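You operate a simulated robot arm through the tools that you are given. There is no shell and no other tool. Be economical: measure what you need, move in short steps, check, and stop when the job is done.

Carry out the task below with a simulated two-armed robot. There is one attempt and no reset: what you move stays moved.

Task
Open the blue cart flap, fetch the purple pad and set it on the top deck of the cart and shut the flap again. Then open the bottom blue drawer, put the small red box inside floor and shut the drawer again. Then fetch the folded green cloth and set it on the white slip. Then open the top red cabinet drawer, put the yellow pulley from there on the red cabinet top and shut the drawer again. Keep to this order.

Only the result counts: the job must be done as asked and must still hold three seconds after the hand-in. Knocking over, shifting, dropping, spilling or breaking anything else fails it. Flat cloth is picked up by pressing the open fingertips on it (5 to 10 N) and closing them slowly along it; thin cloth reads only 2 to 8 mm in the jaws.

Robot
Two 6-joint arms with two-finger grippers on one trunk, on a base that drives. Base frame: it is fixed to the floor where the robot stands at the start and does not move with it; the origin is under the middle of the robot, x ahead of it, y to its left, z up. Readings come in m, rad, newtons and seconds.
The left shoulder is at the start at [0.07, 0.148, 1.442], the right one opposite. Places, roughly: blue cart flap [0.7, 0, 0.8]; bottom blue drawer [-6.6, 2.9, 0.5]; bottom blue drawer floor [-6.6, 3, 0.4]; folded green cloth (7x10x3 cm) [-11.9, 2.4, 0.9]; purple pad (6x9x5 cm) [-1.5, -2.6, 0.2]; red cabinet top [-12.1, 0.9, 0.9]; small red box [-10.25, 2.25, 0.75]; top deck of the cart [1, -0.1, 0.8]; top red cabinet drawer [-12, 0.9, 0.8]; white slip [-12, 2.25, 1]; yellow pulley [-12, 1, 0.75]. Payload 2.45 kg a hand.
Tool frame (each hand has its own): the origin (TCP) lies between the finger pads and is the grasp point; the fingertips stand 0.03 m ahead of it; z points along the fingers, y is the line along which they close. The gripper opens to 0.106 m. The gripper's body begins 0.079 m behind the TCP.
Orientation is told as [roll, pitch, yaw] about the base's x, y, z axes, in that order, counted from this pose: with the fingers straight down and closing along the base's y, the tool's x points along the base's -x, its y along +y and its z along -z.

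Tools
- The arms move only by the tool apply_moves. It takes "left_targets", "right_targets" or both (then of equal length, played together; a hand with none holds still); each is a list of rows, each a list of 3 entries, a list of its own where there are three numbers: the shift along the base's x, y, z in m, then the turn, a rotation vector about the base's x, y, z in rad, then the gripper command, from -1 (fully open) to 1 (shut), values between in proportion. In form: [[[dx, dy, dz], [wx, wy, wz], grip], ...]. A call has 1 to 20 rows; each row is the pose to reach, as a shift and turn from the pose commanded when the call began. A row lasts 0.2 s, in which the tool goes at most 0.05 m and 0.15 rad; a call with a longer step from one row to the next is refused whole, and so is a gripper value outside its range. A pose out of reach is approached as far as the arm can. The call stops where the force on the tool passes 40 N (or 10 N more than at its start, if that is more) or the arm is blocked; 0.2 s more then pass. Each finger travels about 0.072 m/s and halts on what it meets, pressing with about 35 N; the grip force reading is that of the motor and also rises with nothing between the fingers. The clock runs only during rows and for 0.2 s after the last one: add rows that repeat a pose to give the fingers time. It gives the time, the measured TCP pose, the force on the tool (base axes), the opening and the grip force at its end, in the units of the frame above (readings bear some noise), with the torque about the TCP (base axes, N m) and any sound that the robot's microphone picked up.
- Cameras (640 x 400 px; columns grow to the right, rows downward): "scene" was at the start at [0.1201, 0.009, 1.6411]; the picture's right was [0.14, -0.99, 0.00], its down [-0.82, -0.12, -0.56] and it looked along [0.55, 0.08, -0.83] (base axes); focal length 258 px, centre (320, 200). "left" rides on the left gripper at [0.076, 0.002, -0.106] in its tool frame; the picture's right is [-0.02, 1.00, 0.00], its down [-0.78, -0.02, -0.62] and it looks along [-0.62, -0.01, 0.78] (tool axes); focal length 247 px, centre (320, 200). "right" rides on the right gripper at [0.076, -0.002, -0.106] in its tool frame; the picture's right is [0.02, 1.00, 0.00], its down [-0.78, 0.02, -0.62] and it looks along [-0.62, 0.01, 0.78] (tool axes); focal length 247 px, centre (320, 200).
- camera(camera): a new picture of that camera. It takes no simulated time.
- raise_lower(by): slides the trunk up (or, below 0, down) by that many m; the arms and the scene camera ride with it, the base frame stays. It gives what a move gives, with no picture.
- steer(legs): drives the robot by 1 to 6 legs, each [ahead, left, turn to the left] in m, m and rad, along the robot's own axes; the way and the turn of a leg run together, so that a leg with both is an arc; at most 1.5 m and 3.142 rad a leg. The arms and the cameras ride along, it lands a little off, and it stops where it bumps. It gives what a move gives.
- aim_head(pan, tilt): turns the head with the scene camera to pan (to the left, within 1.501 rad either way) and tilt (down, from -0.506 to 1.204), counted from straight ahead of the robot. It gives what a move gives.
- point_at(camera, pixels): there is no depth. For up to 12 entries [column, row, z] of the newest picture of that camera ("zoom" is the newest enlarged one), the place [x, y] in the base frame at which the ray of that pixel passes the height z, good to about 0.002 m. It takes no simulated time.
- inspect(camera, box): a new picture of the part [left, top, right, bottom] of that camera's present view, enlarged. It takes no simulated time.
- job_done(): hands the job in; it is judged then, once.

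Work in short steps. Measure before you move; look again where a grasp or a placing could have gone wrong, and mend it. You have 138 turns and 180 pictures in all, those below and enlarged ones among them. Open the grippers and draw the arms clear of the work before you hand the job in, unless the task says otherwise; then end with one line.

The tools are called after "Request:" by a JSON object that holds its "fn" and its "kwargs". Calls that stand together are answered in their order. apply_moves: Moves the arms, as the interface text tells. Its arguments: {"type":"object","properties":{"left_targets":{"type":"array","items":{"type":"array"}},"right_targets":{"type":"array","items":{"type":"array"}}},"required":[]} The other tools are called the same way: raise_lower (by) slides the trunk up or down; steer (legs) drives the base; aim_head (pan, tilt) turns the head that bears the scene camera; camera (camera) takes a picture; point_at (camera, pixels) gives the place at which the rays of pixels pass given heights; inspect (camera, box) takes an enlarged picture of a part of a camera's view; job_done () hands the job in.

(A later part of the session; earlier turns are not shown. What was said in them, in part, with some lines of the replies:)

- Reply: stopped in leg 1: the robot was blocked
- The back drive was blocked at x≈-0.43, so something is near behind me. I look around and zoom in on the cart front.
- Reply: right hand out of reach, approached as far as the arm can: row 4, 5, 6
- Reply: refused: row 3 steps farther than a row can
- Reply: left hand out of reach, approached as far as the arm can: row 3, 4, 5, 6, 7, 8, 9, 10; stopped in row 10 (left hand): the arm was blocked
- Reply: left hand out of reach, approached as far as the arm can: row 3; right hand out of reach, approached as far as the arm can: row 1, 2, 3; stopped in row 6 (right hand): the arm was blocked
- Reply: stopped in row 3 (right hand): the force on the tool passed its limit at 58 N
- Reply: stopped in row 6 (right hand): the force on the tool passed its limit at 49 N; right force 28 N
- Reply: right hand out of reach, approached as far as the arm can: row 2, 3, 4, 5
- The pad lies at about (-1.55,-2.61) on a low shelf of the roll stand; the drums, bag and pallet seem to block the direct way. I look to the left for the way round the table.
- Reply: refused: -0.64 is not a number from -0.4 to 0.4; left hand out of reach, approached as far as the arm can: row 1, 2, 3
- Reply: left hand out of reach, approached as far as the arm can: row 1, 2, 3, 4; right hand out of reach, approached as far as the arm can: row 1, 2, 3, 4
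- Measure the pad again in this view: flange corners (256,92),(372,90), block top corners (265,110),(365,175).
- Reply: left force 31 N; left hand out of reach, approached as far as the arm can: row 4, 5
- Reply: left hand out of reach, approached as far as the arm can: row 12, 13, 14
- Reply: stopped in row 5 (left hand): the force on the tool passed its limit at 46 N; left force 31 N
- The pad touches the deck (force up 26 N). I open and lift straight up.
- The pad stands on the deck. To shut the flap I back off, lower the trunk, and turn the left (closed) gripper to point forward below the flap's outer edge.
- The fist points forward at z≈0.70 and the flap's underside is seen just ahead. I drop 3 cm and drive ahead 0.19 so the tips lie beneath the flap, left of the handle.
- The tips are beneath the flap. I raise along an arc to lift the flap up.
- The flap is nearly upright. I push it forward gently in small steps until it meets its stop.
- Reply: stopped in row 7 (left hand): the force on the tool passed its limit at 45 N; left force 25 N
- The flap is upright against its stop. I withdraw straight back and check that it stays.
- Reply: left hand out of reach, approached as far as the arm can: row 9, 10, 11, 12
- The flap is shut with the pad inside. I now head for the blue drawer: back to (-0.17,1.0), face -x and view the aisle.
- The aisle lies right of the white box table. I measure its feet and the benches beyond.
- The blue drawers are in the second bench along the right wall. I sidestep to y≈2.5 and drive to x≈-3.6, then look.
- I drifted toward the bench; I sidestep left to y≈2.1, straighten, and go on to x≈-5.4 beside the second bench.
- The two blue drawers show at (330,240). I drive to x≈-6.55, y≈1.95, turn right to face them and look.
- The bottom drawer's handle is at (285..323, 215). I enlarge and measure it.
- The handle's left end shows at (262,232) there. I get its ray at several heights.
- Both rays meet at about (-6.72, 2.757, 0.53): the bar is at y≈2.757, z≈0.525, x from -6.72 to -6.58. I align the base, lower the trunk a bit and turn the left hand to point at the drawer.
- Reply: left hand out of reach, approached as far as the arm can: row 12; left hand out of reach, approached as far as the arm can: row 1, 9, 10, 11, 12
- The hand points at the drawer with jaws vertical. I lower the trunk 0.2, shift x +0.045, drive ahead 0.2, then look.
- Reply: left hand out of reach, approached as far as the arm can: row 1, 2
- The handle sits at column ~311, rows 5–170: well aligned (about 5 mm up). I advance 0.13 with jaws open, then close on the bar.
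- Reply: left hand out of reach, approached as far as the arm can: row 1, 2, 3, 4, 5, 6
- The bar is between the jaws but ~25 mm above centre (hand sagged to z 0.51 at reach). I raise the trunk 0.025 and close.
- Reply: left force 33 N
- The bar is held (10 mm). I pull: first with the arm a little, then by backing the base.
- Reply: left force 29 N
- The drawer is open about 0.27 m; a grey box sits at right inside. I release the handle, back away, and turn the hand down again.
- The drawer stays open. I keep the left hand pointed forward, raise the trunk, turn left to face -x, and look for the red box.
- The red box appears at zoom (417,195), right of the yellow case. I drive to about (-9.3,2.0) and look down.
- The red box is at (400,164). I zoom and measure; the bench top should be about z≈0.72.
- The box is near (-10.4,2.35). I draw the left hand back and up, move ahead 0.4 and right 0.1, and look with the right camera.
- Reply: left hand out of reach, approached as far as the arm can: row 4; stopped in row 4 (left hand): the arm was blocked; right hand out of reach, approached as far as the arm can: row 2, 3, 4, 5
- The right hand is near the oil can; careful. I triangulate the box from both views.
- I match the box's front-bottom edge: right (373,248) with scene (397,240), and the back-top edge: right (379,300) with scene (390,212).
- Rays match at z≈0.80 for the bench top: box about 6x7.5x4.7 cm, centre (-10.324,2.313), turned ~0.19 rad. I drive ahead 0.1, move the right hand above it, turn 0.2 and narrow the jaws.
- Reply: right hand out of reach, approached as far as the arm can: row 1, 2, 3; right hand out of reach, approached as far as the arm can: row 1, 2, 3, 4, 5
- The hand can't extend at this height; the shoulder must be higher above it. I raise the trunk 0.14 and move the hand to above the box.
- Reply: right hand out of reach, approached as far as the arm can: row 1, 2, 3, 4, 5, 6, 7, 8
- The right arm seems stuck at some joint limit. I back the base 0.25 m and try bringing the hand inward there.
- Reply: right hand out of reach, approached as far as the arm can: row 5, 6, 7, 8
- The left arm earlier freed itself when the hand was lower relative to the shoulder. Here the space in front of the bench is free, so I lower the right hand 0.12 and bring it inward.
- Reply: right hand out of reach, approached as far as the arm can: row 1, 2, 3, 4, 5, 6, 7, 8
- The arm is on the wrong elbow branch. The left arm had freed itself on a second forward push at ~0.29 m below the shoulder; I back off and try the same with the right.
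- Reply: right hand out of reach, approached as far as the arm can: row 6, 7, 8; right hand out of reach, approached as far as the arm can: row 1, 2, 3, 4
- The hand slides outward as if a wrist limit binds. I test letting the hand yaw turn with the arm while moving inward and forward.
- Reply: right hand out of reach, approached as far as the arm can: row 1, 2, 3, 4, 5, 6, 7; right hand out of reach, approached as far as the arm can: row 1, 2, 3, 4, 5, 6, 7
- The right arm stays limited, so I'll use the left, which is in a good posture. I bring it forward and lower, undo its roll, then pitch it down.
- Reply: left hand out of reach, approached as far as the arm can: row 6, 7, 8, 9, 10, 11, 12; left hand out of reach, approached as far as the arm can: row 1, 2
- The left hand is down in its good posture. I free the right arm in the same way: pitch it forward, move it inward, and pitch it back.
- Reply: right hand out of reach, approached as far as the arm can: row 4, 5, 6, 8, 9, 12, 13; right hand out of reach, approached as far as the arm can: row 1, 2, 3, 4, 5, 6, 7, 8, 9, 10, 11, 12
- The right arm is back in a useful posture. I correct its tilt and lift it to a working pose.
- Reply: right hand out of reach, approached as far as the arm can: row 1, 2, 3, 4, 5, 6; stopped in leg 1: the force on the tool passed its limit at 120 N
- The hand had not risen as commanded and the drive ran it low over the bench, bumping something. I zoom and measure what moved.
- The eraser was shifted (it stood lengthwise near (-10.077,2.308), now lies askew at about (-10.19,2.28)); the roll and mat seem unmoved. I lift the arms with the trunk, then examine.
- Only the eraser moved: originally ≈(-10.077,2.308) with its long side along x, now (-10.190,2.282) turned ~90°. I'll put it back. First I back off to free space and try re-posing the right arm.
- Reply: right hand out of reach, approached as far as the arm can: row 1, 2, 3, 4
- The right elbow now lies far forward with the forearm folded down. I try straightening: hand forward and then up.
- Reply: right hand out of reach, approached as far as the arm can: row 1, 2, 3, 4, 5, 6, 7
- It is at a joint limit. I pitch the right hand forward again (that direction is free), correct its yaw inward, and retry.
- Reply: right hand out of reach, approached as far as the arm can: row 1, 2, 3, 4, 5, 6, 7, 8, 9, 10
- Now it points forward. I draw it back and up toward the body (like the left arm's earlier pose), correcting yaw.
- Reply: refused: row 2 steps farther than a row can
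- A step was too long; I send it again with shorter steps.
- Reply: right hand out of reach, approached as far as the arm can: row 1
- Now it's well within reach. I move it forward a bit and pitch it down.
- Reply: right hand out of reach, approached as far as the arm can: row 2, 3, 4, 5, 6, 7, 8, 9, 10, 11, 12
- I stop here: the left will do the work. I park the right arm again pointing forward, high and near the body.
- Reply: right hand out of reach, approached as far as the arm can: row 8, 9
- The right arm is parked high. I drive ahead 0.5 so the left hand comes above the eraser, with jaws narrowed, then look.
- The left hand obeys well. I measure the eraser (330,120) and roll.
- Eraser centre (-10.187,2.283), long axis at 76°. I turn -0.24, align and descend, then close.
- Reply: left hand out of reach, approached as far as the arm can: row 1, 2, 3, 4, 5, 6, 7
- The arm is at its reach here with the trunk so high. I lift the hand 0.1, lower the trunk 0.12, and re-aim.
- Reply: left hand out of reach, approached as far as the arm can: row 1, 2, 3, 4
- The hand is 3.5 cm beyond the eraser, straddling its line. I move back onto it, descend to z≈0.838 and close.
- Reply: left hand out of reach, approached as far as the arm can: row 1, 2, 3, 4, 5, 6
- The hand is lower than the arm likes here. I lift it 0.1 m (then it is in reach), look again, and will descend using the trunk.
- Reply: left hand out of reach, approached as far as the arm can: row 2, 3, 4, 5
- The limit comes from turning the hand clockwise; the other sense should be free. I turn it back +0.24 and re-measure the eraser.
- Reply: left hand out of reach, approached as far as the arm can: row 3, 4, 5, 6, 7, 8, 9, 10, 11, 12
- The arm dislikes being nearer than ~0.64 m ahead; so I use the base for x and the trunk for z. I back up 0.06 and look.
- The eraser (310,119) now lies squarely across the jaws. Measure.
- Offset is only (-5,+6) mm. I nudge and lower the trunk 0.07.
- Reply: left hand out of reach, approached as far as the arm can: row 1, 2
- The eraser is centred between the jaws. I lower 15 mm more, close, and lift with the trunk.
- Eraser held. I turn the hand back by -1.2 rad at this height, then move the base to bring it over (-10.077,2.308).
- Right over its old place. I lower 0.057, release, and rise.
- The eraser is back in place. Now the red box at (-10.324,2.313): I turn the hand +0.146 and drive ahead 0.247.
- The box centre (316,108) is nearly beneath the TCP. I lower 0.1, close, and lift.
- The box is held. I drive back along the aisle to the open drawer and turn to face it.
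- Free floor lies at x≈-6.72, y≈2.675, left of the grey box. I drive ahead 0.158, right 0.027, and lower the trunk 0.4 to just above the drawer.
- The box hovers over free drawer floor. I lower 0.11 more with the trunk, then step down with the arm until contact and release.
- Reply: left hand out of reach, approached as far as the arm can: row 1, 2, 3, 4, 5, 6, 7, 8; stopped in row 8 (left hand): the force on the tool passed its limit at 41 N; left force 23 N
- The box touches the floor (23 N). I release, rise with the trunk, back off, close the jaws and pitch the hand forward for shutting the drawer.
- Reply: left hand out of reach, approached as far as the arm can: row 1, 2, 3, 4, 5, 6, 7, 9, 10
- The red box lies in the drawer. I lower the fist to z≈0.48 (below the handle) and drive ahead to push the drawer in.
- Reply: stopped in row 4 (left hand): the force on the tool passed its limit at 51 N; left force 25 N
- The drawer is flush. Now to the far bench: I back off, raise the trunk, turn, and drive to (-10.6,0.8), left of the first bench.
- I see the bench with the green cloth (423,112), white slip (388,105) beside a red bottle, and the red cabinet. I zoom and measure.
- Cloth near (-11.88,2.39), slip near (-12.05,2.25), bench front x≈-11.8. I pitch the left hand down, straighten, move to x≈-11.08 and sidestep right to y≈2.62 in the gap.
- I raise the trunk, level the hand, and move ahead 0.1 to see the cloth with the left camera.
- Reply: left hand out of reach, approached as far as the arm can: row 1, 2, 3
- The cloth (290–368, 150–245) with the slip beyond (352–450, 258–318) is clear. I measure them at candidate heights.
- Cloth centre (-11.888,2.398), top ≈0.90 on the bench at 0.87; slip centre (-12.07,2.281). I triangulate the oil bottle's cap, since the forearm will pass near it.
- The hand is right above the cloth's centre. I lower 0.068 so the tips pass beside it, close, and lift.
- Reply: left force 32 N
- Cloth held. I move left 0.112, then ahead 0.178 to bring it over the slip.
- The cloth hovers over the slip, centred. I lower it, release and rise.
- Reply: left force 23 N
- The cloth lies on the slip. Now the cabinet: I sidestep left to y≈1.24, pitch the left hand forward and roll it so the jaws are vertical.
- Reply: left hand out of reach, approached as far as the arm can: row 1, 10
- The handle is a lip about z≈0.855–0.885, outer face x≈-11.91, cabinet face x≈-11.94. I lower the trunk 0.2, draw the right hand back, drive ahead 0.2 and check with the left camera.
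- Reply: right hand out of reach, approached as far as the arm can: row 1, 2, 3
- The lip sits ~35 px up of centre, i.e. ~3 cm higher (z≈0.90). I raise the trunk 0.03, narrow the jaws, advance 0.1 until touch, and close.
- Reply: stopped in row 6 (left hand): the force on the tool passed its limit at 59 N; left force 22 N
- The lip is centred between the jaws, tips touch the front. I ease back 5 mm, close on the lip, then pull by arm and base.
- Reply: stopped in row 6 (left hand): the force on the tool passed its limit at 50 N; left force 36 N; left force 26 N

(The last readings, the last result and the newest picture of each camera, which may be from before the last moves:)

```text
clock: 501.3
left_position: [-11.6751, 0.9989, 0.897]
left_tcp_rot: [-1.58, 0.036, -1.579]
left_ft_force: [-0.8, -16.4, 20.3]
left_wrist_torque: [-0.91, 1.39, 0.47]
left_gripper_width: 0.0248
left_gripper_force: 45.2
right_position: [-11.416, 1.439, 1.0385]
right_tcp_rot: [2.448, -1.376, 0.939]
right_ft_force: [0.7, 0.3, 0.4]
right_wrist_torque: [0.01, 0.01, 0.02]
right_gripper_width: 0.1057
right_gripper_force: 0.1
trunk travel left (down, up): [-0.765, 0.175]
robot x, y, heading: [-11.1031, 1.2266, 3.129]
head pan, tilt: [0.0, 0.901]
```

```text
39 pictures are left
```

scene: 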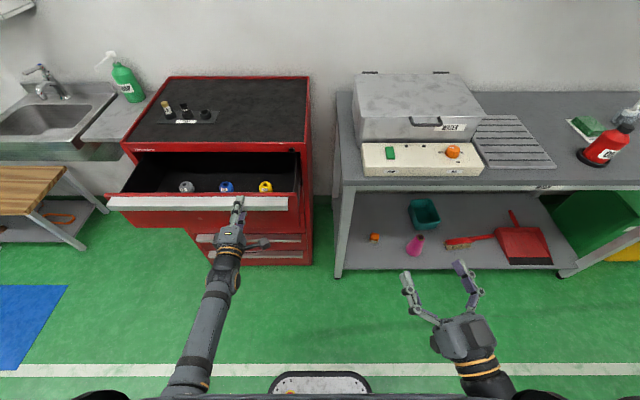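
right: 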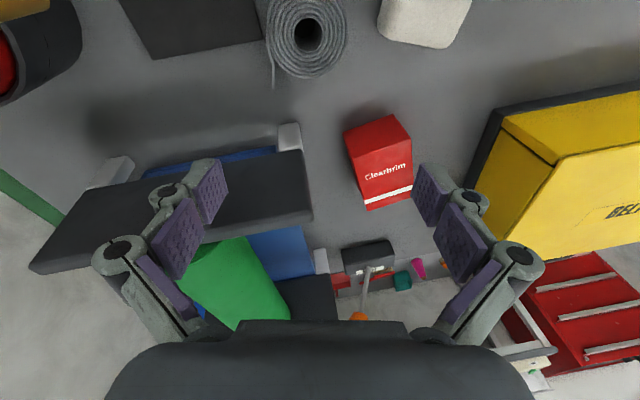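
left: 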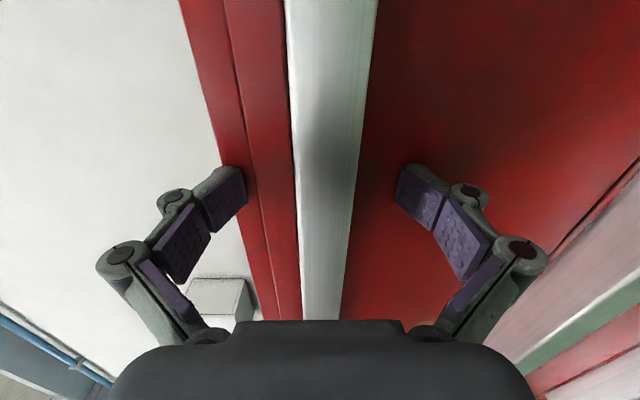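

The drawer is open with grey, blue and yellow pulleys. I pull 0.08 m more, release, and back off, then measure.

Request:
{"fn": "steer", "kwargs": {"legs": [[-0.09, 0, 0]]}}

Request:
{"fn": "apply_moves", "kwargs": {"left_targets": [[[0, 0, 0], [0, 0, 0], 0.4], [[0, 0, 0], [0, 0, 0], -0.3], [[0, 0, 0], [0, 0, 0], -1], [[0, 0, 0], [0, 0, 0], -1], [[0, 0, 0], [0, 0, 0], -1]]}}

Request:
{"fn": "steer", "kwargs": {"legs": [[-0.2, 0, 0]]}}

Request:
{"fn": "inspect", "kwargs": {"camera": "scene", "box": [100, 60, 340, 210]}}

```text
clock: 502.4
left_position: [-11.5874, 0.9996, 0.8952]
left_tcp_rot: [-1.582, 0.035, -1.577]
left_ft_force: [-1.7, -0.4, 4.0]
left_wrist_torque: [-1.12, 1.15, -0.33]
left_gripper_width: 0.0245
left_gripper_force: 45.2
right_position: [-11.3296, 1.4401, 1.039]
right_tcp_rot: [2.436, -1.373, 0.954]
right_ft_force: [0.4, -0.2, 0.5]
right_wrist_torque: [-0.02, -0.01, 0.02]
right_gripper_width: 0.1058
right_gripper_force: 0.0
trunk travel left (down, up): [-0.765, 0.175]
robot x, y, heading: [-11.0156, 1.2238, 3.138]
head pan, tilt: [0.0, 0.901]
```

```text
clock: 503.6
left_position: [-11.588, 0.9993, 0.896]
left_tcp_rot: [-1.578, 0.035, -1.578]
left_ft_force: [0.1, -0.5, -0.8]
left_wrist_torque: [0.0, 0.0, 0.01]
left_gripper_width: 0.1063
left_gripper_force: 0.0
right_position: [-11.33, 1.4395, 1.0387]
right_tcp_rot: [2.436, -1.375, 0.953]
right_ft_force: [-0.5, 0.3, -0.3]
right_wrist_torque: [0.0, 0.0, -0.01]
right_gripper_width: 0.1062
right_gripper_force: 0.1
trunk travel left (down, up): [-0.765, 0.175]
robot x, y, heading: [-11.0124, 1.2238, 3.136]
head pan, tilt: [0.0, 0.901]
```

```text
clock: 505.2
left_position: [-11.4039, 0.9932, 0.898]
left_tcp_rot: [-1.58, 0.035, -1.572]
left_ft_force: [-0.4, 0.0, -0.6]
left_wrist_torque: [0.02, -0.03, 0.02]
left_gripper_width: 0.106
left_gripper_force: 0.0
right_position: [-11.1496, 1.4351, 1.0402]
right_tcp_rot: [2.448, -1.374, 0.945]
right_ft_force: [0.6, 0.3, -1.4]
right_wrist_torque: [0.02, -0.02, 0.03]
right_gripper_width: 0.1059
right_gripper_force: 0.0
trunk travel left (down, up): [-0.765, 0.175]
robot x, y, heading: [-10.8341, 1.2261, 3.139]
head pan, tilt: [0.0, 0.901]
stopped in leg 1: the robot was blocked; the commanded pose is now the measured one
```

```text
2.67 times, centred on (220, 135) of scene
```

zoom: 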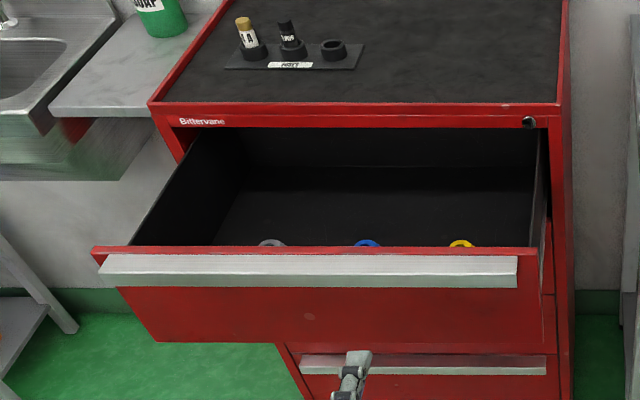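

The pulleys stand just behind the drawer's front. I unroll and pitch the left hand down, raise the trunk, drive ahead 0.24, and look down into the drawer.

Request:
{"fn": "apply_moves", "kwargs": {"left_targets": [[[0, 0, 0], [-0.14, 0, 0], -1], [[0, 0, 0], [-0.28, 0, 0], -1], [[0, 0, 0], [-0.42, 0, 0], -1], [[0, 0, 0], [-0.56, 0, 0], -1], [[0, 0, 0], [-0.7, 0, 0], -1], [[0, 0, 0], [-0.84, 0, 0], -1], [[0, 0, 0], [-0.98, 0, 0], -1], [[0, 0, 0], [-1.12, 0, 0], -1], [[0, 0, 0], [-1.26, 0, 0], -1], [[0, 0, 0], [-1.4, 0, 0], -1], [[0, 0, 0], [-1.54, 0, 0], -1], [[0, 0, 0], [-1.57, 0, 0], -1]]}}

Request:
{"fn": "apply_moves", "kwargs": {"left_targets": [[[0, 0, 0], [0, -0.14, 0], -1], [[0, 0, 0], [0, -0.28, 0], -1], [[0, 0, 0], [0, -0.42, 0], -1], [[0, 0, 0], [0, -0.56, 0], -1], [[0, 0, 0], [0, -0.7, 0], -1], [[0, 0, 0], [0, -0.84, 0], -1], [[0, 0, 0], [0, -0.98, 0], -1], [[0, 0, -0.02], [0, -1.12, 0], -1], [[0, 0, -0.04], [0, -1.26, 0], -1], [[0, 0, -0.04], [0, -1.4, 0], -1], [[0, 0, -0.04], [0, -1.54, 0], -1], [[0, 0, -0.04], [0, -1.57, 0], -1]]}}

Request:
{"fn": "raise_lower", "kwargs": {"by": 0.174}}

Request:
{"fn": "steer", "kwargs": {"legs": [[0.22, 0, 0]]}}

Request:
{"fn": "camera", "kwargs": {"camera": "left"}}

Request:
{"fn": "camera", "kwargs": {"camera": "scene"}}

```text
clock: 507.8
left_position: [-11.4091, 0.9926, 0.8942]
left_tcp_rot: [-1.529, -1.537, -1.619]
left_ft_force: [-0.3, -0.1, 0.0]
left_wrist_torque: [-0.02, -0.03, -0.02]
left_gripper_width: 0.106
left_gripper_force: 0.0
right_position: [-11.1537, 1.435, 1.0381]
right_tcp_rot: [2.433, -1.374, 0.96]
right_ft_force: [0.8, -0.2, -0.3]
right_wrist_torque: [-0.02, 0.01, -0.03]
right_gripper_width: 0.1061
right_gripper_force: 0.0
trunk travel left (down, up): [-0.765, 0.175]
robot x, y, heading: [-10.839, 1.2248, 3.141]
head pan, tilt: [0.0, 0.901]
```

```text
clock: 510.4
left_position: [-11.4078, 0.993, 0.8555]
left_tcp_rot: [-0.005, 0.002, -3.108]
left_ft_force: [-0.3, -0.8, -0.8]
left_wrist_torque: [-0.03, 0.0, -0.01]
left_gripper_width: 0.1059
left_gripper_force: 0.1
right_position: [-11.1522, 1.4353, 1.0384]
right_tcp_rot: [2.435, -1.376, 0.962]
right_ft_force: [0.7, 0.0, -0.5]
right_wrist_torque: [0.02, 0.02, -0.02]
right_gripper_width: 0.106
right_gripper_force: 0.1
trunk travel left (down, up): [-0.765, 0.175]
robot x, y, heading: [-10.8363, 1.221, 3.137]
head pan, tilt: [0.0, 0.901]
```

```text
clock: 512.4
left_position: [-11.4072, 0.9925, 1.0287]
left_tcp_rot: [-0.007, -0.001, -3.107]
left_ft_force: [-0.6, 0.2, -0.1]
left_wrist_torque: [-0.01, 0.04, -0.01]
left_gripper_width: 0.1061
left_gripper_force: 0.0
right_position: [-11.1531, 1.4351, 1.2124]
right_tcp_rot: [2.432, -1.374, 0.961]
right_ft_force: [-1.0, 0.7, 1.3]
right_wrist_torque: [0.01, 0.01, -0.01]
right_gripper_width: 0.1058
right_gripper_force: 0.0
trunk travel left (down, up): [-0.939, 0.001]
robot x, y, heading: [-10.8352, 1.2206, 3.144]
head pan, tilt: [0.0, 0.901]
```

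```text
clock: 514.0
left_position: [-11.624, 0.9908, 1.0311]
left_tcp_rot: [-0.008, -0.002, -3.105]
left_ft_force: [-0.2, 0.4, -0.3]
left_wrist_torque: [0.03, 0.02, -0.01]
left_gripper_width: 0.1061
left_gripper_force: 0.0
right_position: [-11.3697, 1.4338, 1.2136]
right_tcp_rot: [2.443, -1.374, 0.955]
right_ft_force: [-0.1, -0.8, 0.6]
right_wrist_torque: [0.01, 0.0, -0.01]
right_gripper_width: 0.1062
right_gripper_force: 0.0
trunk travel left (down, up): [-0.939, 0.001]
robot x, y, heading: [-11.0539, 1.2223, -3.137]
head pan, tilt: [0.0, 0.901]
```

```text
37 pictures are left
```

left: 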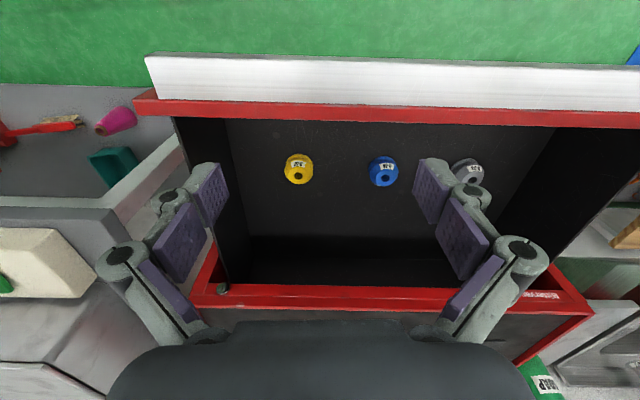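

```text
36 pictures are left
```

scene: 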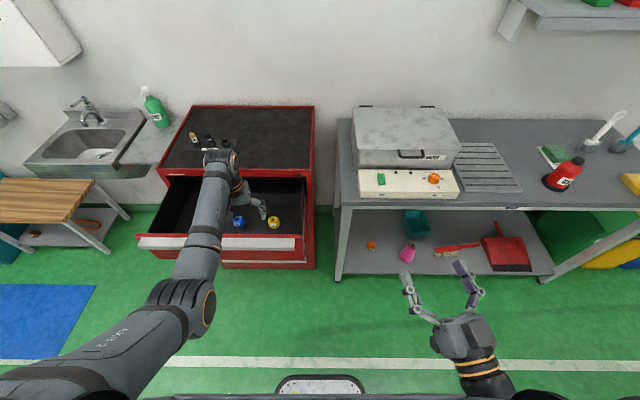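

The yellow pulley is at left (299,168) and scene (274,222); I triangulate it.

Request:
{"fn": "point_at", "kwargs": {"camera": "left", "pixels": [[299, 169, 0.8], [299, 169, 0.75], [284, 169, 0.78], [314, 169, 0.78], [227, 122, 0.9], [240, 260, 0.75], [384, 172, 0.78]]}}

Request:
{"fn": "point_at", "kwargs": {"camera": "scene", "pixels": [[274, 221, 0.8], [274, 221, 0.75], [274, 228, 0.75], [297, 240, 0.88], [150, 236, 0.9]]}}

Request:
{"fn": "inspect", "kwargs": {"camera": "scene", "box": [180, 160, 330, 270]}}

```text
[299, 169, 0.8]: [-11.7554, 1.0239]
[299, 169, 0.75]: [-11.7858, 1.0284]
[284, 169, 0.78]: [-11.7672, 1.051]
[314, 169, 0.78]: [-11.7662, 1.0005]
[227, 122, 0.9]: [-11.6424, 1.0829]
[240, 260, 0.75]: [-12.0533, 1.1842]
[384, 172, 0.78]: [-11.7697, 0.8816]
```

```text
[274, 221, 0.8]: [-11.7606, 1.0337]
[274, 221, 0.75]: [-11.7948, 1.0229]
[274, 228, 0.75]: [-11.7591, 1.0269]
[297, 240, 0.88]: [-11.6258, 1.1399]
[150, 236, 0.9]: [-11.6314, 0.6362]
```

```text
3.64 times, centred on (255, 215) of scene
```

zoom: 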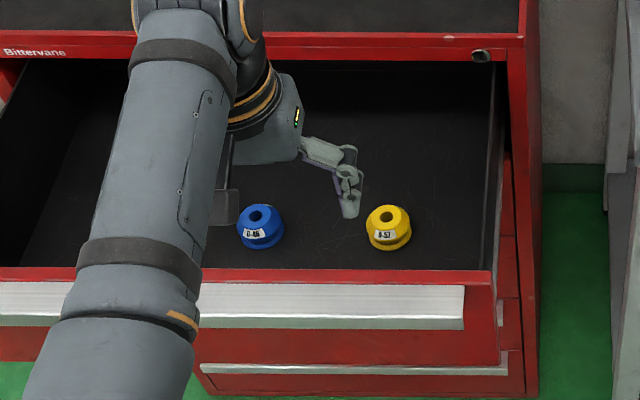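

Pulley centre ≈(-11.776,1.027), top z≈0.77. I drive ahead 0.152, right 0.036, lower the trunk 0.2, and check.

Request:
{"fn": "steer", "kwargs": {"legs": [[0.151, -0.035, 0]]}}

Request:
{"fn": "raise_lower", "kwargs": {"by": -0.2}}

Request:
{"fn": "camera", "kwargs": {"camera": "left"}}

Request:
{"fn": "point_at", "kwargs": {"camera": "left", "pixels": [[320, 100, 0.765], [320, 130, 0.765], [320, 160, 0.765], [300, 130, 0.765], [340, 130, 0.765]]}}

```text
clock: 515.4
left_position: [-11.7719, 1.0272, 1.0315]
left_tcp_rot: [-0.007, -0.002, -3.106]
left_ft_force: [0.0, 0.2, -0.3]
left_wrist_torque: [0.01, 0.01, 0.0]
left_gripper_width: 0.1057
left_gripper_force: 0.0
right_position: [-11.5162, 1.4684, 1.2132]
right_tcp_rot: [2.443, -1.375, 0.952]
right_ft_force: [0.8, -0.6, -0.6]
right_wrist_torque: [-0.06, 0.0, 0.02]
right_gripper_width: 0.1061
right_gripper_force: 0.0
trunk travel left (down, up): [-0.939, 0.001]
robot x, y, heading: [-11.2002, 1.2579, 3.146]
head pan, tilt: [0.0, 0.901]
```

```text
clock: 517.6
left_position: [-11.773, 1.0268, 0.8305]
left_tcp_rot: [-0.007, 0.0, -3.104]
left_ft_force: [0.9, 0.1, -0.6]
left_wrist_torque: [0.0, 0.0, 0.02]
left_gripper_width: 0.1058
left_gripper_force: 0.1
right_position: [-11.5179, 1.4699, 1.0134]
right_tcp_rot: [2.434, -1.375, 0.964]
right_ft_force: [0.6, -0.6, 0.7]
right_wrist_torque: [-0.01, 0.02, 0.04]
right_gripper_width: 0.106
right_gripper_force: 0.0
trunk travel left (down, up): [-0.739, 0.201]
robot x, y, heading: [-11.2001, 1.2562, 3.144]
head pan, tilt: [0.0, 0.901]
```

```text
34 pictures are left
```

left: 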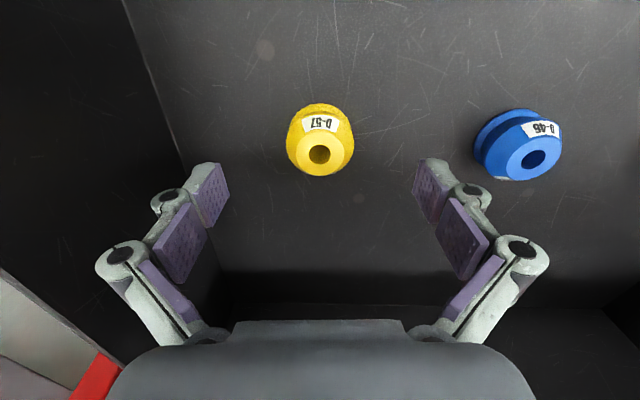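

```text
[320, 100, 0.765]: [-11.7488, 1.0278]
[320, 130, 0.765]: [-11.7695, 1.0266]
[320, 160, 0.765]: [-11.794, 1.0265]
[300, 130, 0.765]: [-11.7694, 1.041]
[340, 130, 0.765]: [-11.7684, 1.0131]
```

The pulley is centred laterally, ~8 mm further ahead. I nudge forward 8 mm, lower 0.06, close, and lift.

Request:
{"fn": "apply_moves", "kwargs": {"left_targets": [[[-0.008, 0, 0], [0, 0, 0], -0.6], [[-0.008, 0, 0], [0, 0, 0], -0.4]]}}

Request:
{"fn": "raise_lower", "kwargs": {"by": -0.06}}

Request:
{"fn": "apply_moves", "kwargs": {"left_targets": [[[0, 0, 0], [0, 0, 0], 0], [[0, 0, 0], [0, 0, 0], 0.5], [[0, 0, 0], [0, 0, 0], 1], [[0, 0, 0], [0, 0, 0], 1]]}}

Request:
{"fn": "raise_lower", "kwargs": {"by": 0.26}}

Request:
{"fn": "camera", "kwargs": {"camera": "left"}}

```text
clock: 518.2
left_position: [-11.7821, 1.0277, 0.8296]
left_tcp_rot: [-0.007, 0.001, -3.105]
left_ft_force: [-1.4, 0.3, 0.1]
left_wrist_torque: [0.03, -0.01, -0.01]
left_gripper_width: 0.0741
left_gripper_force: 0.0
right_position: [-11.5191, 1.4699, 1.0128]
right_tcp_rot: [2.432, -1.375, 0.963]
right_ft_force: [-0.5, -0.5, 0.0]
right_wrist_torque: [0.01, -0.02, -0.02]
right_gripper_width: 0.1061
right_gripper_force: 0.2
trunk travel left (down, up): [-0.739, 0.201]
robot x, y, heading: [-11.201, 1.2586, 3.144]
head pan, tilt: [0.0, 0.901]
```

```text
clock: 519.2
left_position: [-11.7801, 1.0249, 0.7702]
left_tcp_rot: [-0.007, 0.0, -3.105]
left_ft_force: [1.7, -1.0, 6.5]
left_wrist_torque: [-0.33, 0.02, 0.02]
left_gripper_width: 0.0766
left_gripper_force: 1.8
right_position: [-11.518, 1.4701, 0.9534]
right_tcp_rot: [2.434, -1.375, 0.958]
right_ft_force: [0.6, 0.5, -0.2]
right_wrist_torque: [0.0, 0.0, -0.02]
right_gripper_width: 0.106
right_gripper_force: 0.0
trunk travel left (down, up): [-0.679, 0.261]
robot x, y, heading: [-11.198, 1.2581, 3.146]
head pan, tilt: [0.0, 0.901]
```

```text
clock: 520.0
left_position: [-11.7854, 1.0227, 0.7756]
left_tcp_rot: [0.0, -0.013, -3.104]
left_ft_force: [-0.7, -3.4, 22.1]
left_wrist_torque: [0.06, -0.24, -0.12]
left_gripper_width: 0.0488
left_gripper_force: 35.2
right_position: [-11.5197, 1.4692, 0.9512]
right_tcp_rot: [2.433, -1.374, 0.965]
right_ft_force: [-0.4, -0.2, 0.3]
right_wrist_torque: [0.02, 0.04, 0.0]
right_gripper_width: 0.106
right_gripper_force: 0.1
trunk travel left (down, up): [-0.679, 0.261]
robot x, y, heading: [-11.1993, 1.2576, -3.144]
head pan, tilt: [0.0, 0.901]
stopped in row 3 (left hand): the force on the tool passed its limit at 43 N (the readings are from after the stop); the commanded pose is now the measured one
```

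```text
clock: 522.7
left_position: [-11.7827, 1.0238, 1.0313]
left_tcp_rot: [-0.001, -0.005, -3.103]
left_ft_force: [-0.1, 1.0, -0.2]
left_wrist_torque: [-0.03, 0.01, -0.01]
left_gripper_width: 0.0488
left_gripper_force: 34.9
right_position: [-11.5205, 1.4693, 1.212]
right_tcp_rot: [2.429, -1.377, 0.964]
right_ft_force: [0.7, 0.1, 0.4]
right_wrist_torque: [-0.05, 0.02, 0.01]
right_gripper_width: 0.1063
right_gripper_force: 0.1
trunk travel left (down, up): [-0.939, 0.001]
robot x, y, heading: [-11.2015, 1.2534, -3.15]
head pan, tilt: [0.0, 0.901]
```

```text
33 pictures are left
```

left: 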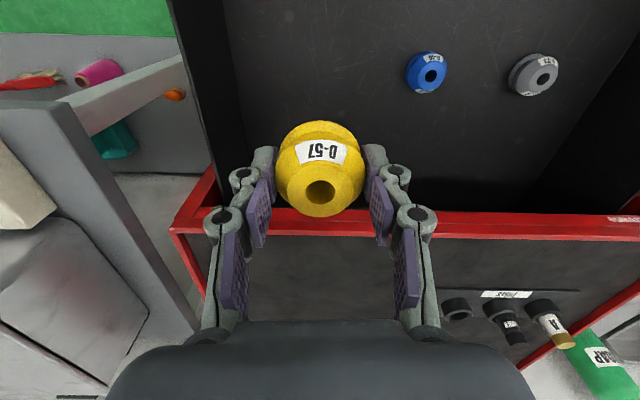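

The yellow pulley is held. I drive ahead 0.15 (keeping off the open drawer), reach forward 0.07 with the arm over the cabinet top, and look.

Request:
{"fn": "steer", "kwargs": {"legs": [[0.15, 0, 0]]}}

Request:
{"fn": "apply_moves", "kwargs": {"left_targets": [[[-0.03, 0, 0], [0, 0, 0], 1], [[-0.06, 0, 0], [0, 0, 0], 1], [[-0.08, 0, 0], [0, 0, 0], 1], [[-0.08, 0, 0], [0, 0, 0], 1]]}}

Request:
{"fn": "camera", "kwargs": {"camera": "left"}}

Request:
{"fn": "camera", "kwargs": {"camera": "scene"}}

```text
clock: 524.0
left_position: [-11.9329, 1.0225, 1.0335]
left_tcp_rot: [-0.002, -0.009, -3.103]
left_ft_force: [-0.3, 0.9, -0.5]
left_wrist_torque: [-0.03, 0.05, 0.04]
left_gripper_width: 0.0487
left_gripper_force: 35.0
right_position: [-11.669, 1.4694, 1.2122]
right_tcp_rot: [2.442, -1.374, 0.956]
right_ft_force: [-0.4, -0.7, 0.8]
right_wrist_torque: [-0.03, 0.01, -0.01]
right_gripper_width: 0.1059
right_gripper_force: 0.2
trunk travel left (down, up): [-0.939, 0.001]
robot x, y, heading: [-11.3536, 1.2566, -3.145]
head pan, tilt: [0.0, 0.901]
```

```text
clock: 525.0
left_position: [-12.0087, 1.0236, 1.0359]
left_tcp_rot: [0.0, -0.006, -3.103]
left_ft_force: [0.3, -0.2, -1.1]
left_wrist_torque: [-0.02, 0.03, 0.01]
left_gripper_width: 0.0486
left_gripper_force: 34.9
left hand out of reach, approached as far as the arm can: row 3, 4
right_position: [-11.671, 1.4681, 1.2127]
right_tcp_rot: [2.433, -1.377, 0.964]
right_ft_force: [0.0, -0.5, 0.3]
right_wrist_torque: [-0.03, -0.01, 0.04]
right_gripper_width: 0.1061
right_gripper_force: 0.1
trunk travel left (down, up): [-0.939, 0.001]
robot x, y, heading: [-11.3548, 1.2568, -3.138]
head pan, tilt: [0.0, 0.901]
```

```text
32 pictures are left
```

left: 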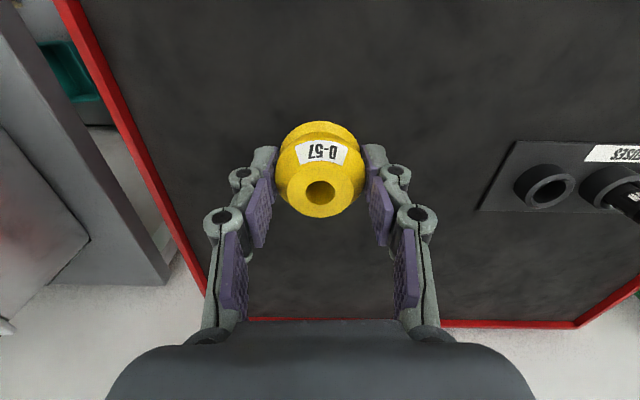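

```text
31 pictures are left
```

scene: 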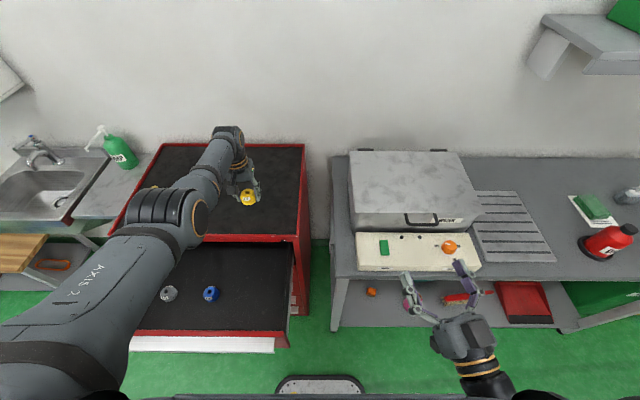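

The pulley is over the mat of the cabinet top. I lower the trunk 0.05, then step down with the arm until contact.

Request:
{"fn": "raise_lower", "kwargs": {"by": -0.05}}

Request:
{"fn": "apply_moves", "kwargs": {"left_targets": [[[0.01, 0, -0.006], [0, 0, 0], 1], [[0.01, 0, -0.012], [0, 0, 0], 1], [[0.01, 0, -0.018], [0, 0, 0], 1], [[0.01, 0, -0.024], [0, 0, 0], 1], [[0.01, 0, -0.03], [0, 0, 0], 1], [[0.01, 0, -0.036], [0, 0, 0], 1], [[0.01, 0, -0.042], [0, 0, 0], 1], [[0.01, 0, -0.048], [0, 0, 0], 1], [[0.01, 0, -0.054], [0, 0, 0], 1], [[0.01, 0, -0.06], [0, 0, 0], 1], [[0.01, 0, -0.066], [0, 0, 0], 1]]}}

Request:
{"fn": "camera", "kwargs": {"camera": "left"}}

```text
clock: 526.0
left_position: [-12.0075, 1.0246, 0.9849]
left_tcp_rot: [-0.002, -0.008, -3.1]
left_ft_force: [-0.5, -0.1, -0.4]
left_wrist_torque: [0.0, 0.02, 0.03]
left_gripper_width: 0.049
left_gripper_force: 34.9
right_position: [-11.6724, 1.4682, 1.1631]
right_tcp_rot: [2.433, -1.374, 0.966]
right_ft_force: [-0.4, -0.3, -0.1]
right_wrist_torque: [0.03, 0.01, 0.02]
right_gripper_width: 0.1061
right_gripper_force: 0.2
trunk travel left (down, up): [-0.889, 0.051]
robot x, y, heading: [-11.3511, 1.2579, -3.14]
head pan, tilt: [0.0, 0.901]
```

```text
clock: 527.2
left_position: [-11.9997, 1.024, 0.9684]
left_tcp_rot: [0.0, -0.029, -3.102]
left_ft_force: [13.5, 2.3, 26.2]
left_wrist_torque: [-0.35, -0.79, 0.19]
left_gripper_width: 0.0488
left_gripper_force: 35.0
right_position: [-11.666, 1.4698, 1.1651]
right_tcp_rot: [2.449, -1.372, 0.949]
right_ft_force: [-0.1, 0.3, 0.0]
right_wrist_torque: [-0.03, 0.01, 0.01]
right_gripper_width: 0.1061
right_gripper_force: 0.0
trunk travel left (down, up): [-0.889, 0.051]
robot x, y, heading: [-11.3537, 1.2591, -3.138]
head pan, tilt: [0.0, 0.901]
stopped in row 6 (left hand): the force on the tool passed its limit at 50 N (the readings are from after the stop); the commanded pose is now the measured one
```

```text
30 pictures are left
```

left: 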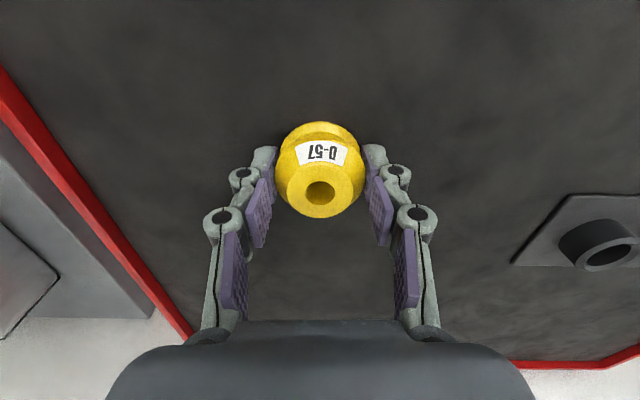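

It touches the top. I release, rise, back off, and pitch the hand forward as a fist for shutting the drawer.

Request:
{"fn": "apply_moves", "kwargs": {"left_targets": [[[0, 0, 0.001], [0, 0, 0], 0.5], [[0, 0, 0.001], [0, 0, 0], 0.1], [[0, 0, 0.001], [0, 0, 0], -0.5], [[0, 0, 0.001], [0, 0, 0], -0.8]]}}

Request:
{"fn": "raise_lower", "kwargs": {"by": 0.05}}

Request:
{"fn": "steer", "kwargs": {"legs": [[-0.36, 0, 0]]}}

Request:
{"fn": "camera", "kwargs": {"camera": "scene"}}

Request:
{"fn": "apply_moves", "kwargs": {"left_targets": [[[0.02, 0, 0], [0, 0.14, 0], 0], [[0.04, 0, 0], [0, 0.28, 0], 1], [[0.06, 0, 0], [0, 0.42, 0], 1], [[0.08, 0, 0], [0, 0.56, 0], 1], [[0.1, 0, 0], [0, 0.7, 0], 1], [[0.12, 0, 0], [0, 0.84, 0], 1], [[0.14, 0, 0], [0, 0.98, 0], 1], [[0.16, 0, 0], [0, 1.12, 0], 1], [[0.16, 0, 0], [0, 1.26, 0], 1], [[0.16, 0, 0], [0, 1.4, 0], 1], [[0.16, 0, 0], [0, 1.54, 0], 1]]}}

Request:
{"fn": "camera", "kwargs": {"camera": "left"}}

```text
clock: 528.2
left_position: [-12.0032, 1.0218, 0.9628]
left_tcp_rot: [0.001, -0.023, -3.102]
left_ft_force: [0.6, 1.0, 0.4]
left_wrist_torque: [0.02, 0.01, 0.0]
left_gripper_width: 0.0956
left_gripper_force: 0.2
right_position: [-11.6707, 1.47, 1.1614]
right_tcp_rot: [2.434, -1.376, 0.966]
right_ft_force: [-0.4, -0.3, -0.5]
right_wrist_torque: [-0.01, 0.01, 0.01]
right_gripper_width: 0.1061
right_gripper_force: 0.1
trunk travel left (down, up): [-0.889, 0.051]
robot x, y, heading: [-11.3516, 1.2555, -3.141]
head pan, tilt: [0.0, 0.901]
```

```text
clock: 529.1
left_position: [-12.0046, 1.0221, 1.0129]
left_tcp_rot: [-0.001, -0.023, -3.101]
left_ft_force: [-0.8, 0.7, 0.2]
left_wrist_torque: [-0.04, 0.02, -0.01]
left_gripper_width: 0.0953
left_gripper_force: 0.0
right_position: [-11.6728, 1.4694, 1.2118]
right_tcp_rot: [2.428, -1.377, 0.968]
right_ft_force: [0.0, -0.4, 0.6]
right_wrist_torque: [0.01, 0.0, -0.04]
right_gripper_width: 0.1062
right_gripper_force: 0.0
trunk travel left (down, up): [-0.939, 0.001]
robot x, y, heading: [-11.3496, 1.2614, -3.14]
head pan, tilt: [0.0, 0.901]
```

```text
clock: 531.4
left_position: [-11.6478, 1.026, 1.0116]
left_tcp_rot: [-0.001, -0.021, -3.109]
left_ft_force: [0.6, -0.3, 0.2]
left_wrist_torque: [-0.01, 0.02, 0.01]
left_gripper_width: 0.0957
left_gripper_force: 0.0
right_position: [-11.3131, 1.4694, 1.2117]
right_tcp_rot: [2.423, -1.376, 0.966]
right_ft_force: [0.7, -0.9, -0.1]
right_wrist_torque: [-0.01, 0.0, 0.02]
right_gripper_width: 0.1056
right_gripper_force: 0.1
trunk travel left (down, up): [-0.939, 0.001]
robot x, y, heading: [-10.9962, 1.257, 3.141]
head pan, tilt: [0.0, 0.901]
```

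```text
29 pictures are left
```

scene: 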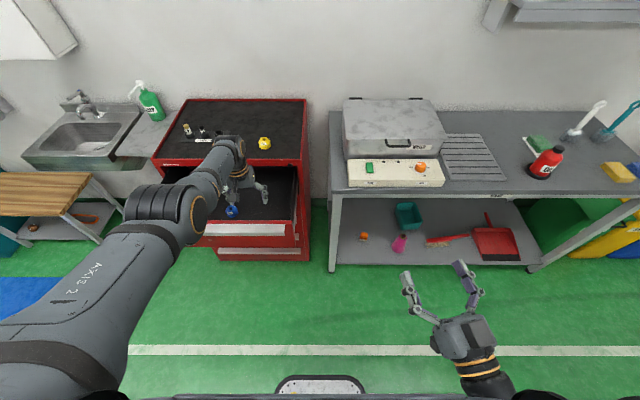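

```text
clock: 533.0
left_position: [-11.6646, 1.0392, 0.8892]
left_tcp_rot: [-0.08, -0.846, -3.112]
left_ft_force: [4.2, 0.1, -2.5]
left_wrist_torque: [0.03, 0.37, 0.01]
left_gripper_width: 0.0
left_gripper_force: 28.6
left hand out of reach, approached as far as the arm can: row 1, 2, 3, 4, 5, 6
right_position: [-11.307, 1.4701, 1.2132]
right_tcp_rot: [2.445, -1.375, 0.947]
right_ft_force: [-0.2, -0.2, -0.2]
right_wrist_torque: [-0.01, -0.06, -0.02]
right_gripper_width: 0.106
right_gripper_force: 0.1
trunk travel left (down, up): [-0.939, 0.001]
robot x, y, heading: [-10.9895, 1.2594, 3.139]
head pan, tilt: [0.0, 0.901]
stopped in row 7 (left hand): the force on the tool passed its limit at 152 N (the readings are from after the stop); the commanded pose is now the measured one
```

```text
28 pictures are left
```

left: 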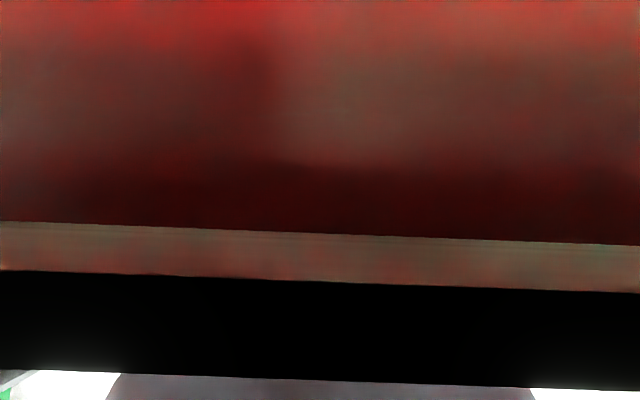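

The hand dipped while pitching and pressed on the drawer front from inside. The pulley stands on the top. I move the hand away from the panel and up, then back the base.

Request:
{"fn": "apply_moves", "kwargs": {"left_targets": [[[-0.03, 0, 0.02], [0, 0, 0], 1], [[-0.04, 0, 0.05], [0, -0.1, 0], 1], [[-0.04, 0, 0.09], [0, -0.2, 0], 1], [[-0.04, 0, 0.12], [0, -0.3, 0], 1], [[-0.03, 0, 0.14], [0, -0.4, 0], 1], [[-0.03, 0, 0.14], [0, -0.5, 0], 1], [[-0.03, 0, 0.14], [0, -0.6, 0], 1], [[-0.03, 0, 0.14], [0, -0.7, 0], 1], [[-0.03, 0, 0.14], [0, -0.8, 0], 1]]}}

Request:
{"fn": "camera", "kwargs": {"camera": "scene"}}

Request:
{"fn": "camera", "kwargs": {"camera": "left"}}

```text
clock: 535.0
left_position: [-11.6538, 1.0374, 1.0466]
left_tcp_rot: [-0.058, -0.06, -3.124]
left_ft_force: [0.6, -0.6, 1.4]
left_wrist_torque: [-0.02, 0.03, 0.0]
left_gripper_width: 0.0002
left_gripper_force: 28.7
left hand out of reach, approached as far as the arm can: row 1, 3, 4, 5, 6, 7, 8, 9
right_position: [-11.3112, 1.4708, 1.2119]
right_tcp_rot: [2.434, -1.374, 0.958]
right_ft_force: [-0.3, -0.1, 0.7]
right_wrist_torque: [-0.03, 0.0, 0.01]
right_gripper_width: 0.1059
right_gripper_force: 0.1
trunk travel left (down, up): [-0.939, 0.001]
robot x, y, heading: [-10.9913, 1.257, 3.133]
head pan, tilt: [0.0, 0.901]
```

```text
27 pictures are left
```

scene: 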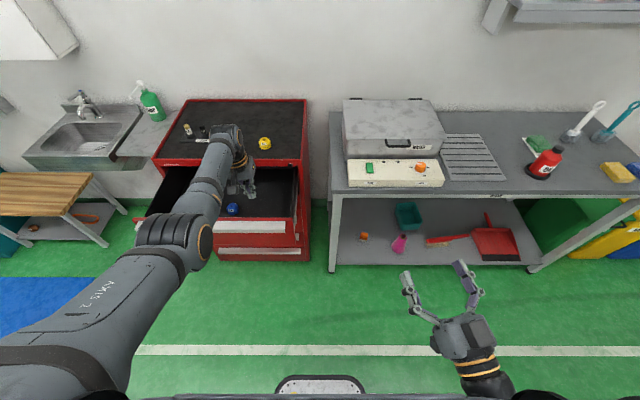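

```text
26 pictures are left
```

left: 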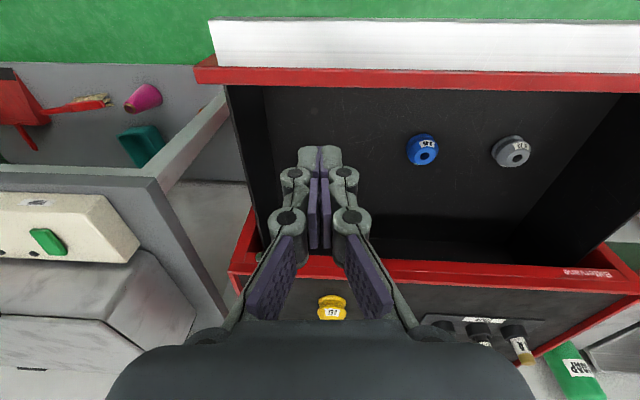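

Recovered; a vertical fist can push the handle lip, as the gripper body stays above the cabinet top. I back 0.14, lower the fist in front of the lip, and drive ahead to push the drawer in.

Request:
{"fn": "steer", "kwargs": {"legs": [[-0.14, 0, 0]]}}

Request:
{"fn": "raise_lower", "kwargs": {"by": -0.16}}

Request:
{"fn": "camera", "kwargs": {"camera": "scene"}}

Request:
{"fn": "steer", "kwargs": {"legs": [[0.3, 0, 0]]}}

Request:
{"fn": "camera", "kwargs": {"camera": "scene"}}

```text
clock: 536.3
left_position: [-11.5125, 1.0378, 1.0433]
left_tcp_rot: [-0.058, -0.056, -3.123]
left_ft_force: [0.3, -0.5, -0.9]
left_wrist_torque: [0.03, -0.05, -0.04]
left_gripper_width: 0.0001
left_gripper_force: 28.7
right_position: [-11.171, 1.4676, 1.2112]
right_tcp_rot: [2.424, -1.377, 0.968]
right_ft_force: [0.6, -0.3, -0.5]
right_wrist_torque: [-0.01, 0.01, 0.01]
right_gripper_width: 0.1059
right_gripper_force: 0.1
trunk travel left (down, up): [-0.939, 0.001]
robot x, y, heading: [-10.8484, 1.2571, 3.139]
head pan, tilt: [0.0, 0.901]
```

```text
clock: 538.2
left_position: [-11.51, 1.0367, 0.8863]
left_tcp_rot: [-0.058, -0.059, -3.122]
left_ft_force: [1.1, -0.4, -0.1]
left_wrist_torque: [0.03, 0.01, -0.02]
left_gripper_width: 0.0
left_gripper_force: 28.6
right_position: [-11.1688, 1.4684, 1.0522]
right_tcp_rot: [2.431, -1.375, 0.96]
right_ft_force: [1.4, 0.0, 0.0]
right_wrist_torque: [-0.01, -0.02, -0.02]
right_gripper_width: 0.1061
right_gripper_force: 0.0
trunk travel left (down, up): [-0.779, 0.161]
robot x, y, heading: [-10.8492, 1.2569, 3.136]
head pan, tilt: [0.0, 0.901]
```

```text
25 pictures are left
```

scene: 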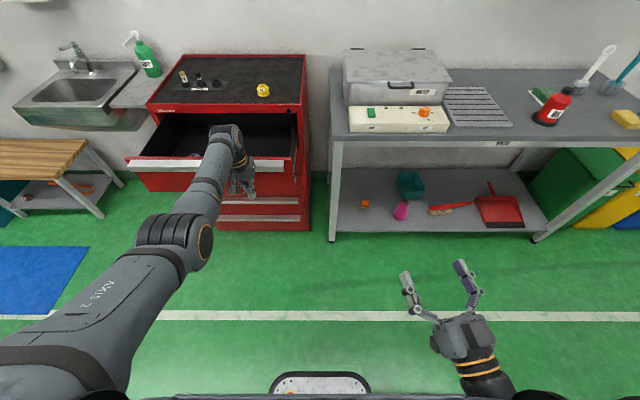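

```text
clock: 540.2
left_position: [-11.8124, 1.0384, 0.8861]
left_tcp_rot: [-0.056, -0.061, -3.12]
left_ft_force: [0.8, 0.4, 0.1]
left_wrist_torque: [0.01, -0.02, 0.0]
left_gripper_width: 0.0
left_gripper_force: 28.6
right_position: [-11.4711, 1.4712, 1.0522]
right_tcp_rot: [2.432, -1.375, 0.957]
right_ft_force: [0.0, 0.2, 0.8]
right_wrist_torque: [-0.04, 0.02, 0.03]
right_gripper_width: 0.1063
right_gripper_force: 0.1
trunk travel left (down, up): [-0.779, 0.161]
robot x, y, heading: [-11.1544, 1.2598, 3.135]
head pan, tilt: [0.0, 0.901]
```

```text
24 pictures are left
```

scene: 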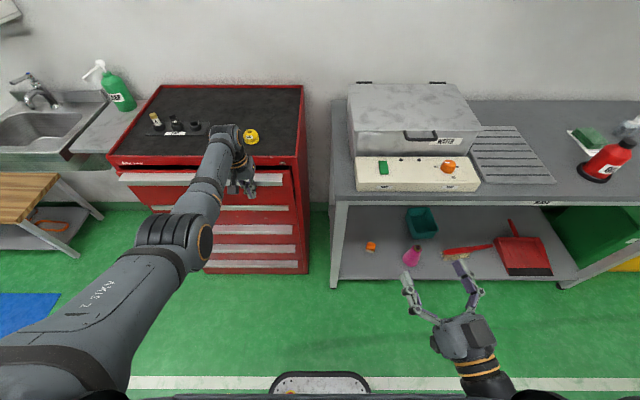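

The drawer is nearly shut. I drive the remaining ~0.08 m in small legs and check.

Request:
{"fn": "steer", "kwargs": {"legs": [[0.065, 0, 0]]}}

Request:
{"fn": "steer", "kwargs": {"legs": [[0.02, 0, 0]]}}

Request:
{"fn": "inspect", "kwargs": {"camera": "scene", "box": [100, 70, 330, 270]}}

```text
clock: 541.2
left_position: [-11.8554, 1.0381, 0.8852]
left_tcp_rot: [-0.055, -0.032, -3.124]
left_ft_force: [5.5, -0.5, -2.3]
left_wrist_torque: [0.03, -0.02, -0.02]
left_gripper_width: 0.0
left_gripper_force: 28.8
right_position: [-11.5206, 1.4711, 1.0528]
right_tcp_rot: [2.432, -1.375, 0.959]
right_ft_force: [-0.2, 0.6, 0.8]
right_wrist_torque: [0.02, -0.01, 0.03]
right_gripper_width: 0.1062
right_gripper_force: 0.0
trunk travel left (down, up): [-0.779, 0.161]
robot x, y, heading: [-11.2028, 1.2582, 3.142]
head pan, tilt: [0.0, 0.901]
stopped in leg 1: the force on the tool passed its limit at 99 N (the readings are from after the stop); the commanded pose is now the measured one
```

```text
clock: 542.0
left_position: [-11.8568, 1.0382, 0.8795]
left_tcp_rot: [-0.057, 0.0, -3.123]
left_ft_force: [14.3, -0.8, 4.2]
left_wrist_torque: [0.22, 0.14, -0.02]
left_gripper_width: 0.0
left_gripper_force: 29.2
right_position: [-11.5301, 1.471, 1.0529]
right_tcp_rot: [2.44, -1.373, 0.954]
right_ft_force: [0.0, 0.7, -0.3]
right_wrist_torque: [-0.03, 0.02, 0.01]
right_gripper_width: 0.1059
right_gripper_force: 0.0
trunk travel left (down, up): [-0.779, 0.161]
robot x, y, heading: [-11.2111, 1.2553, 3.136]
head pan, tilt: [0.0, 0.901]
stopped in leg 1: the force on the tool passed its limit at 54 N (the readings are from after the stop); the commanded pose is now the measured one
```

```text
2.00 times, centred on (215, 170) of scene
```

zoom: 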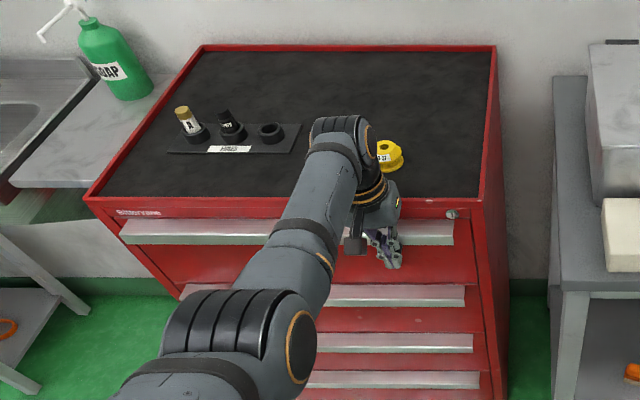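

The push met the stop (99 N) and the top lip lines up with the others. I back away, raise the trunk, open the gripper and verify.

Request:
{"fn": "steer", "kwargs": {"legs": [[-0.28, 0, 0]]}}

Request:
{"fn": "raise_lower", "kwargs": {"by": 0.1}}

Request:
{"fn": "apply_moves", "kwargs": {"left_targets": [[[0, 0, 0], [0, 0, 0], 0], [[0, 0, 0], [0, 0, 0], -1], [[0, 0, 0], [0, 0, 0], -1], [[0, 0, 0], [0, 0, 0], -1]]}}

Request:
{"fn": "camera", "kwargs": {"camera": "scene"}}

Request:
{"fn": "inspect", "kwargs": {"camera": "scene", "box": [120, 60, 340, 240]}}

```text
clock: 544.0
left_position: [-11.58, 1.0314, 0.8776]
left_tcp_rot: [-0.057, -0.003, -3.114]
left_ft_force: [0.3, -0.2, 0.5]
left_wrist_torque: [0.02, 0.01, 0.02]
left_gripper_width: 0.0003
left_gripper_force: 28.4
right_position: [-11.2585, 1.4673, 1.0516]
right_tcp_rot: [2.428, -1.375, 0.976]
right_ft_force: [-0.6, 0.2, -0.3]
right_wrist_torque: [0.02, 0.06, 0.0]
right_gripper_width: 0.1061
right_gripper_force: 0.2
trunk travel left (down, up): [-0.779, 0.161]
robot x, y, heading: [-10.9409, 1.2564, -3.135]
head pan, tilt: [0.0, 0.901]
```

```text
clock: 545.3
left_position: [-11.5793, 1.0323, 0.979]
left_tcp_rot: [-0.058, -0.001, -3.114]
left_ft_force: [-0.3, 0.5, -0.3]
left_wrist_torque: [0.01, -0.03, 0.0]
left_gripper_width: 0.0003
left_gripper_force: 28.2
right_position: [-11.2567, 1.4665, 1.1534]
right_tcp_rot: [2.433, -1.377, 0.974]
right_ft_force: [0.6, -0.2, -0.6]
right_wrist_torque: [-0.01, 0.0, 0.01]
right_gripper_width: 0.1058
right_gripper_force: 0.0
trunk travel left (down, up): [-0.879, 0.061]
robot x, y, heading: [-10.935, 1.2585, -3.136]
head pan, tilt: [0.0, 0.901]
```

```text
clock: 546.3
left_position: [-11.5787, 1.0328, 0.9785]
left_tcp_rot: [-0.058, -0.002, -3.114]
left_ft_force: [0.4, -0.1, 1.0]
left_wrist_torque: [0.01, -0.01, 0.01]
left_gripper_width: 0.1059
left_gripper_force: 0.0
right_position: [-11.2579, 1.4676, 1.152]
right_tcp_rot: [2.431, -1.375, 0.972]
right_ft_force: [-0.5, -0.4, 0.7]
right_wrist_torque: [0.0, 0.01, -0.02]
right_gripper_width: 0.1059
right_gripper_force: 0.0
trunk travel left (down, up): [-0.879, 0.061]
robot x, y, heading: [-10.937, 1.2592, -3.138]
head pan, tilt: [0.0, 0.901]
```

```text
22 pictures are left
```

scene: 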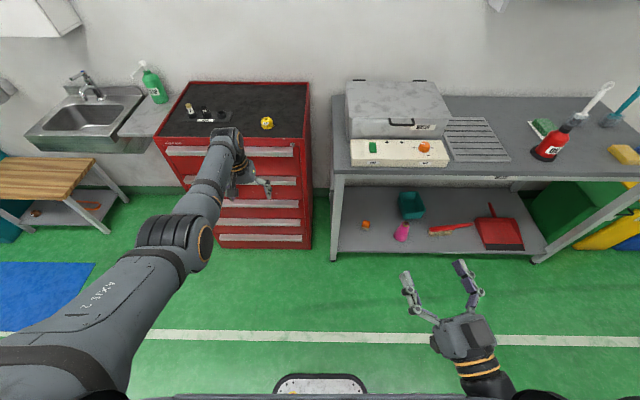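

```text
2.22 times, centred on (230, 150) of scene
```

zoom: 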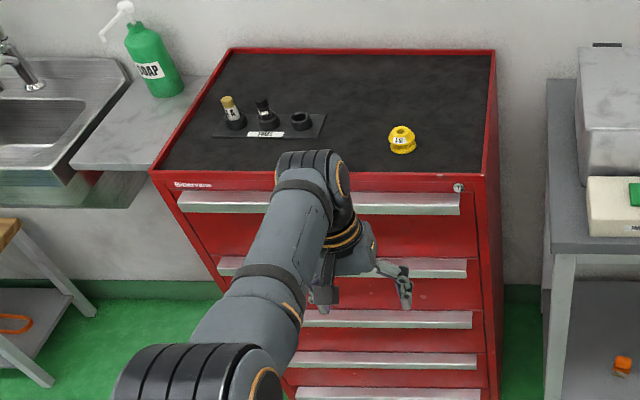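

The top drawer is flush again, the yellow pulley stands on the cabinet top, the cloth lies on the slip, and both grippers are open and clear. I hand in.

Request:
{"fn": "job_done", "kwargs": {}}

```text
The job is handed in.
```

All four steps were carried out in order and handed in, but I knocked a white eraser on the first bench out of place and then put it back to within a few millimetres. The base was also stopped by an obstacle twice, once by the table behind the start and once by the first bench. Nothing looked moved afterwards.
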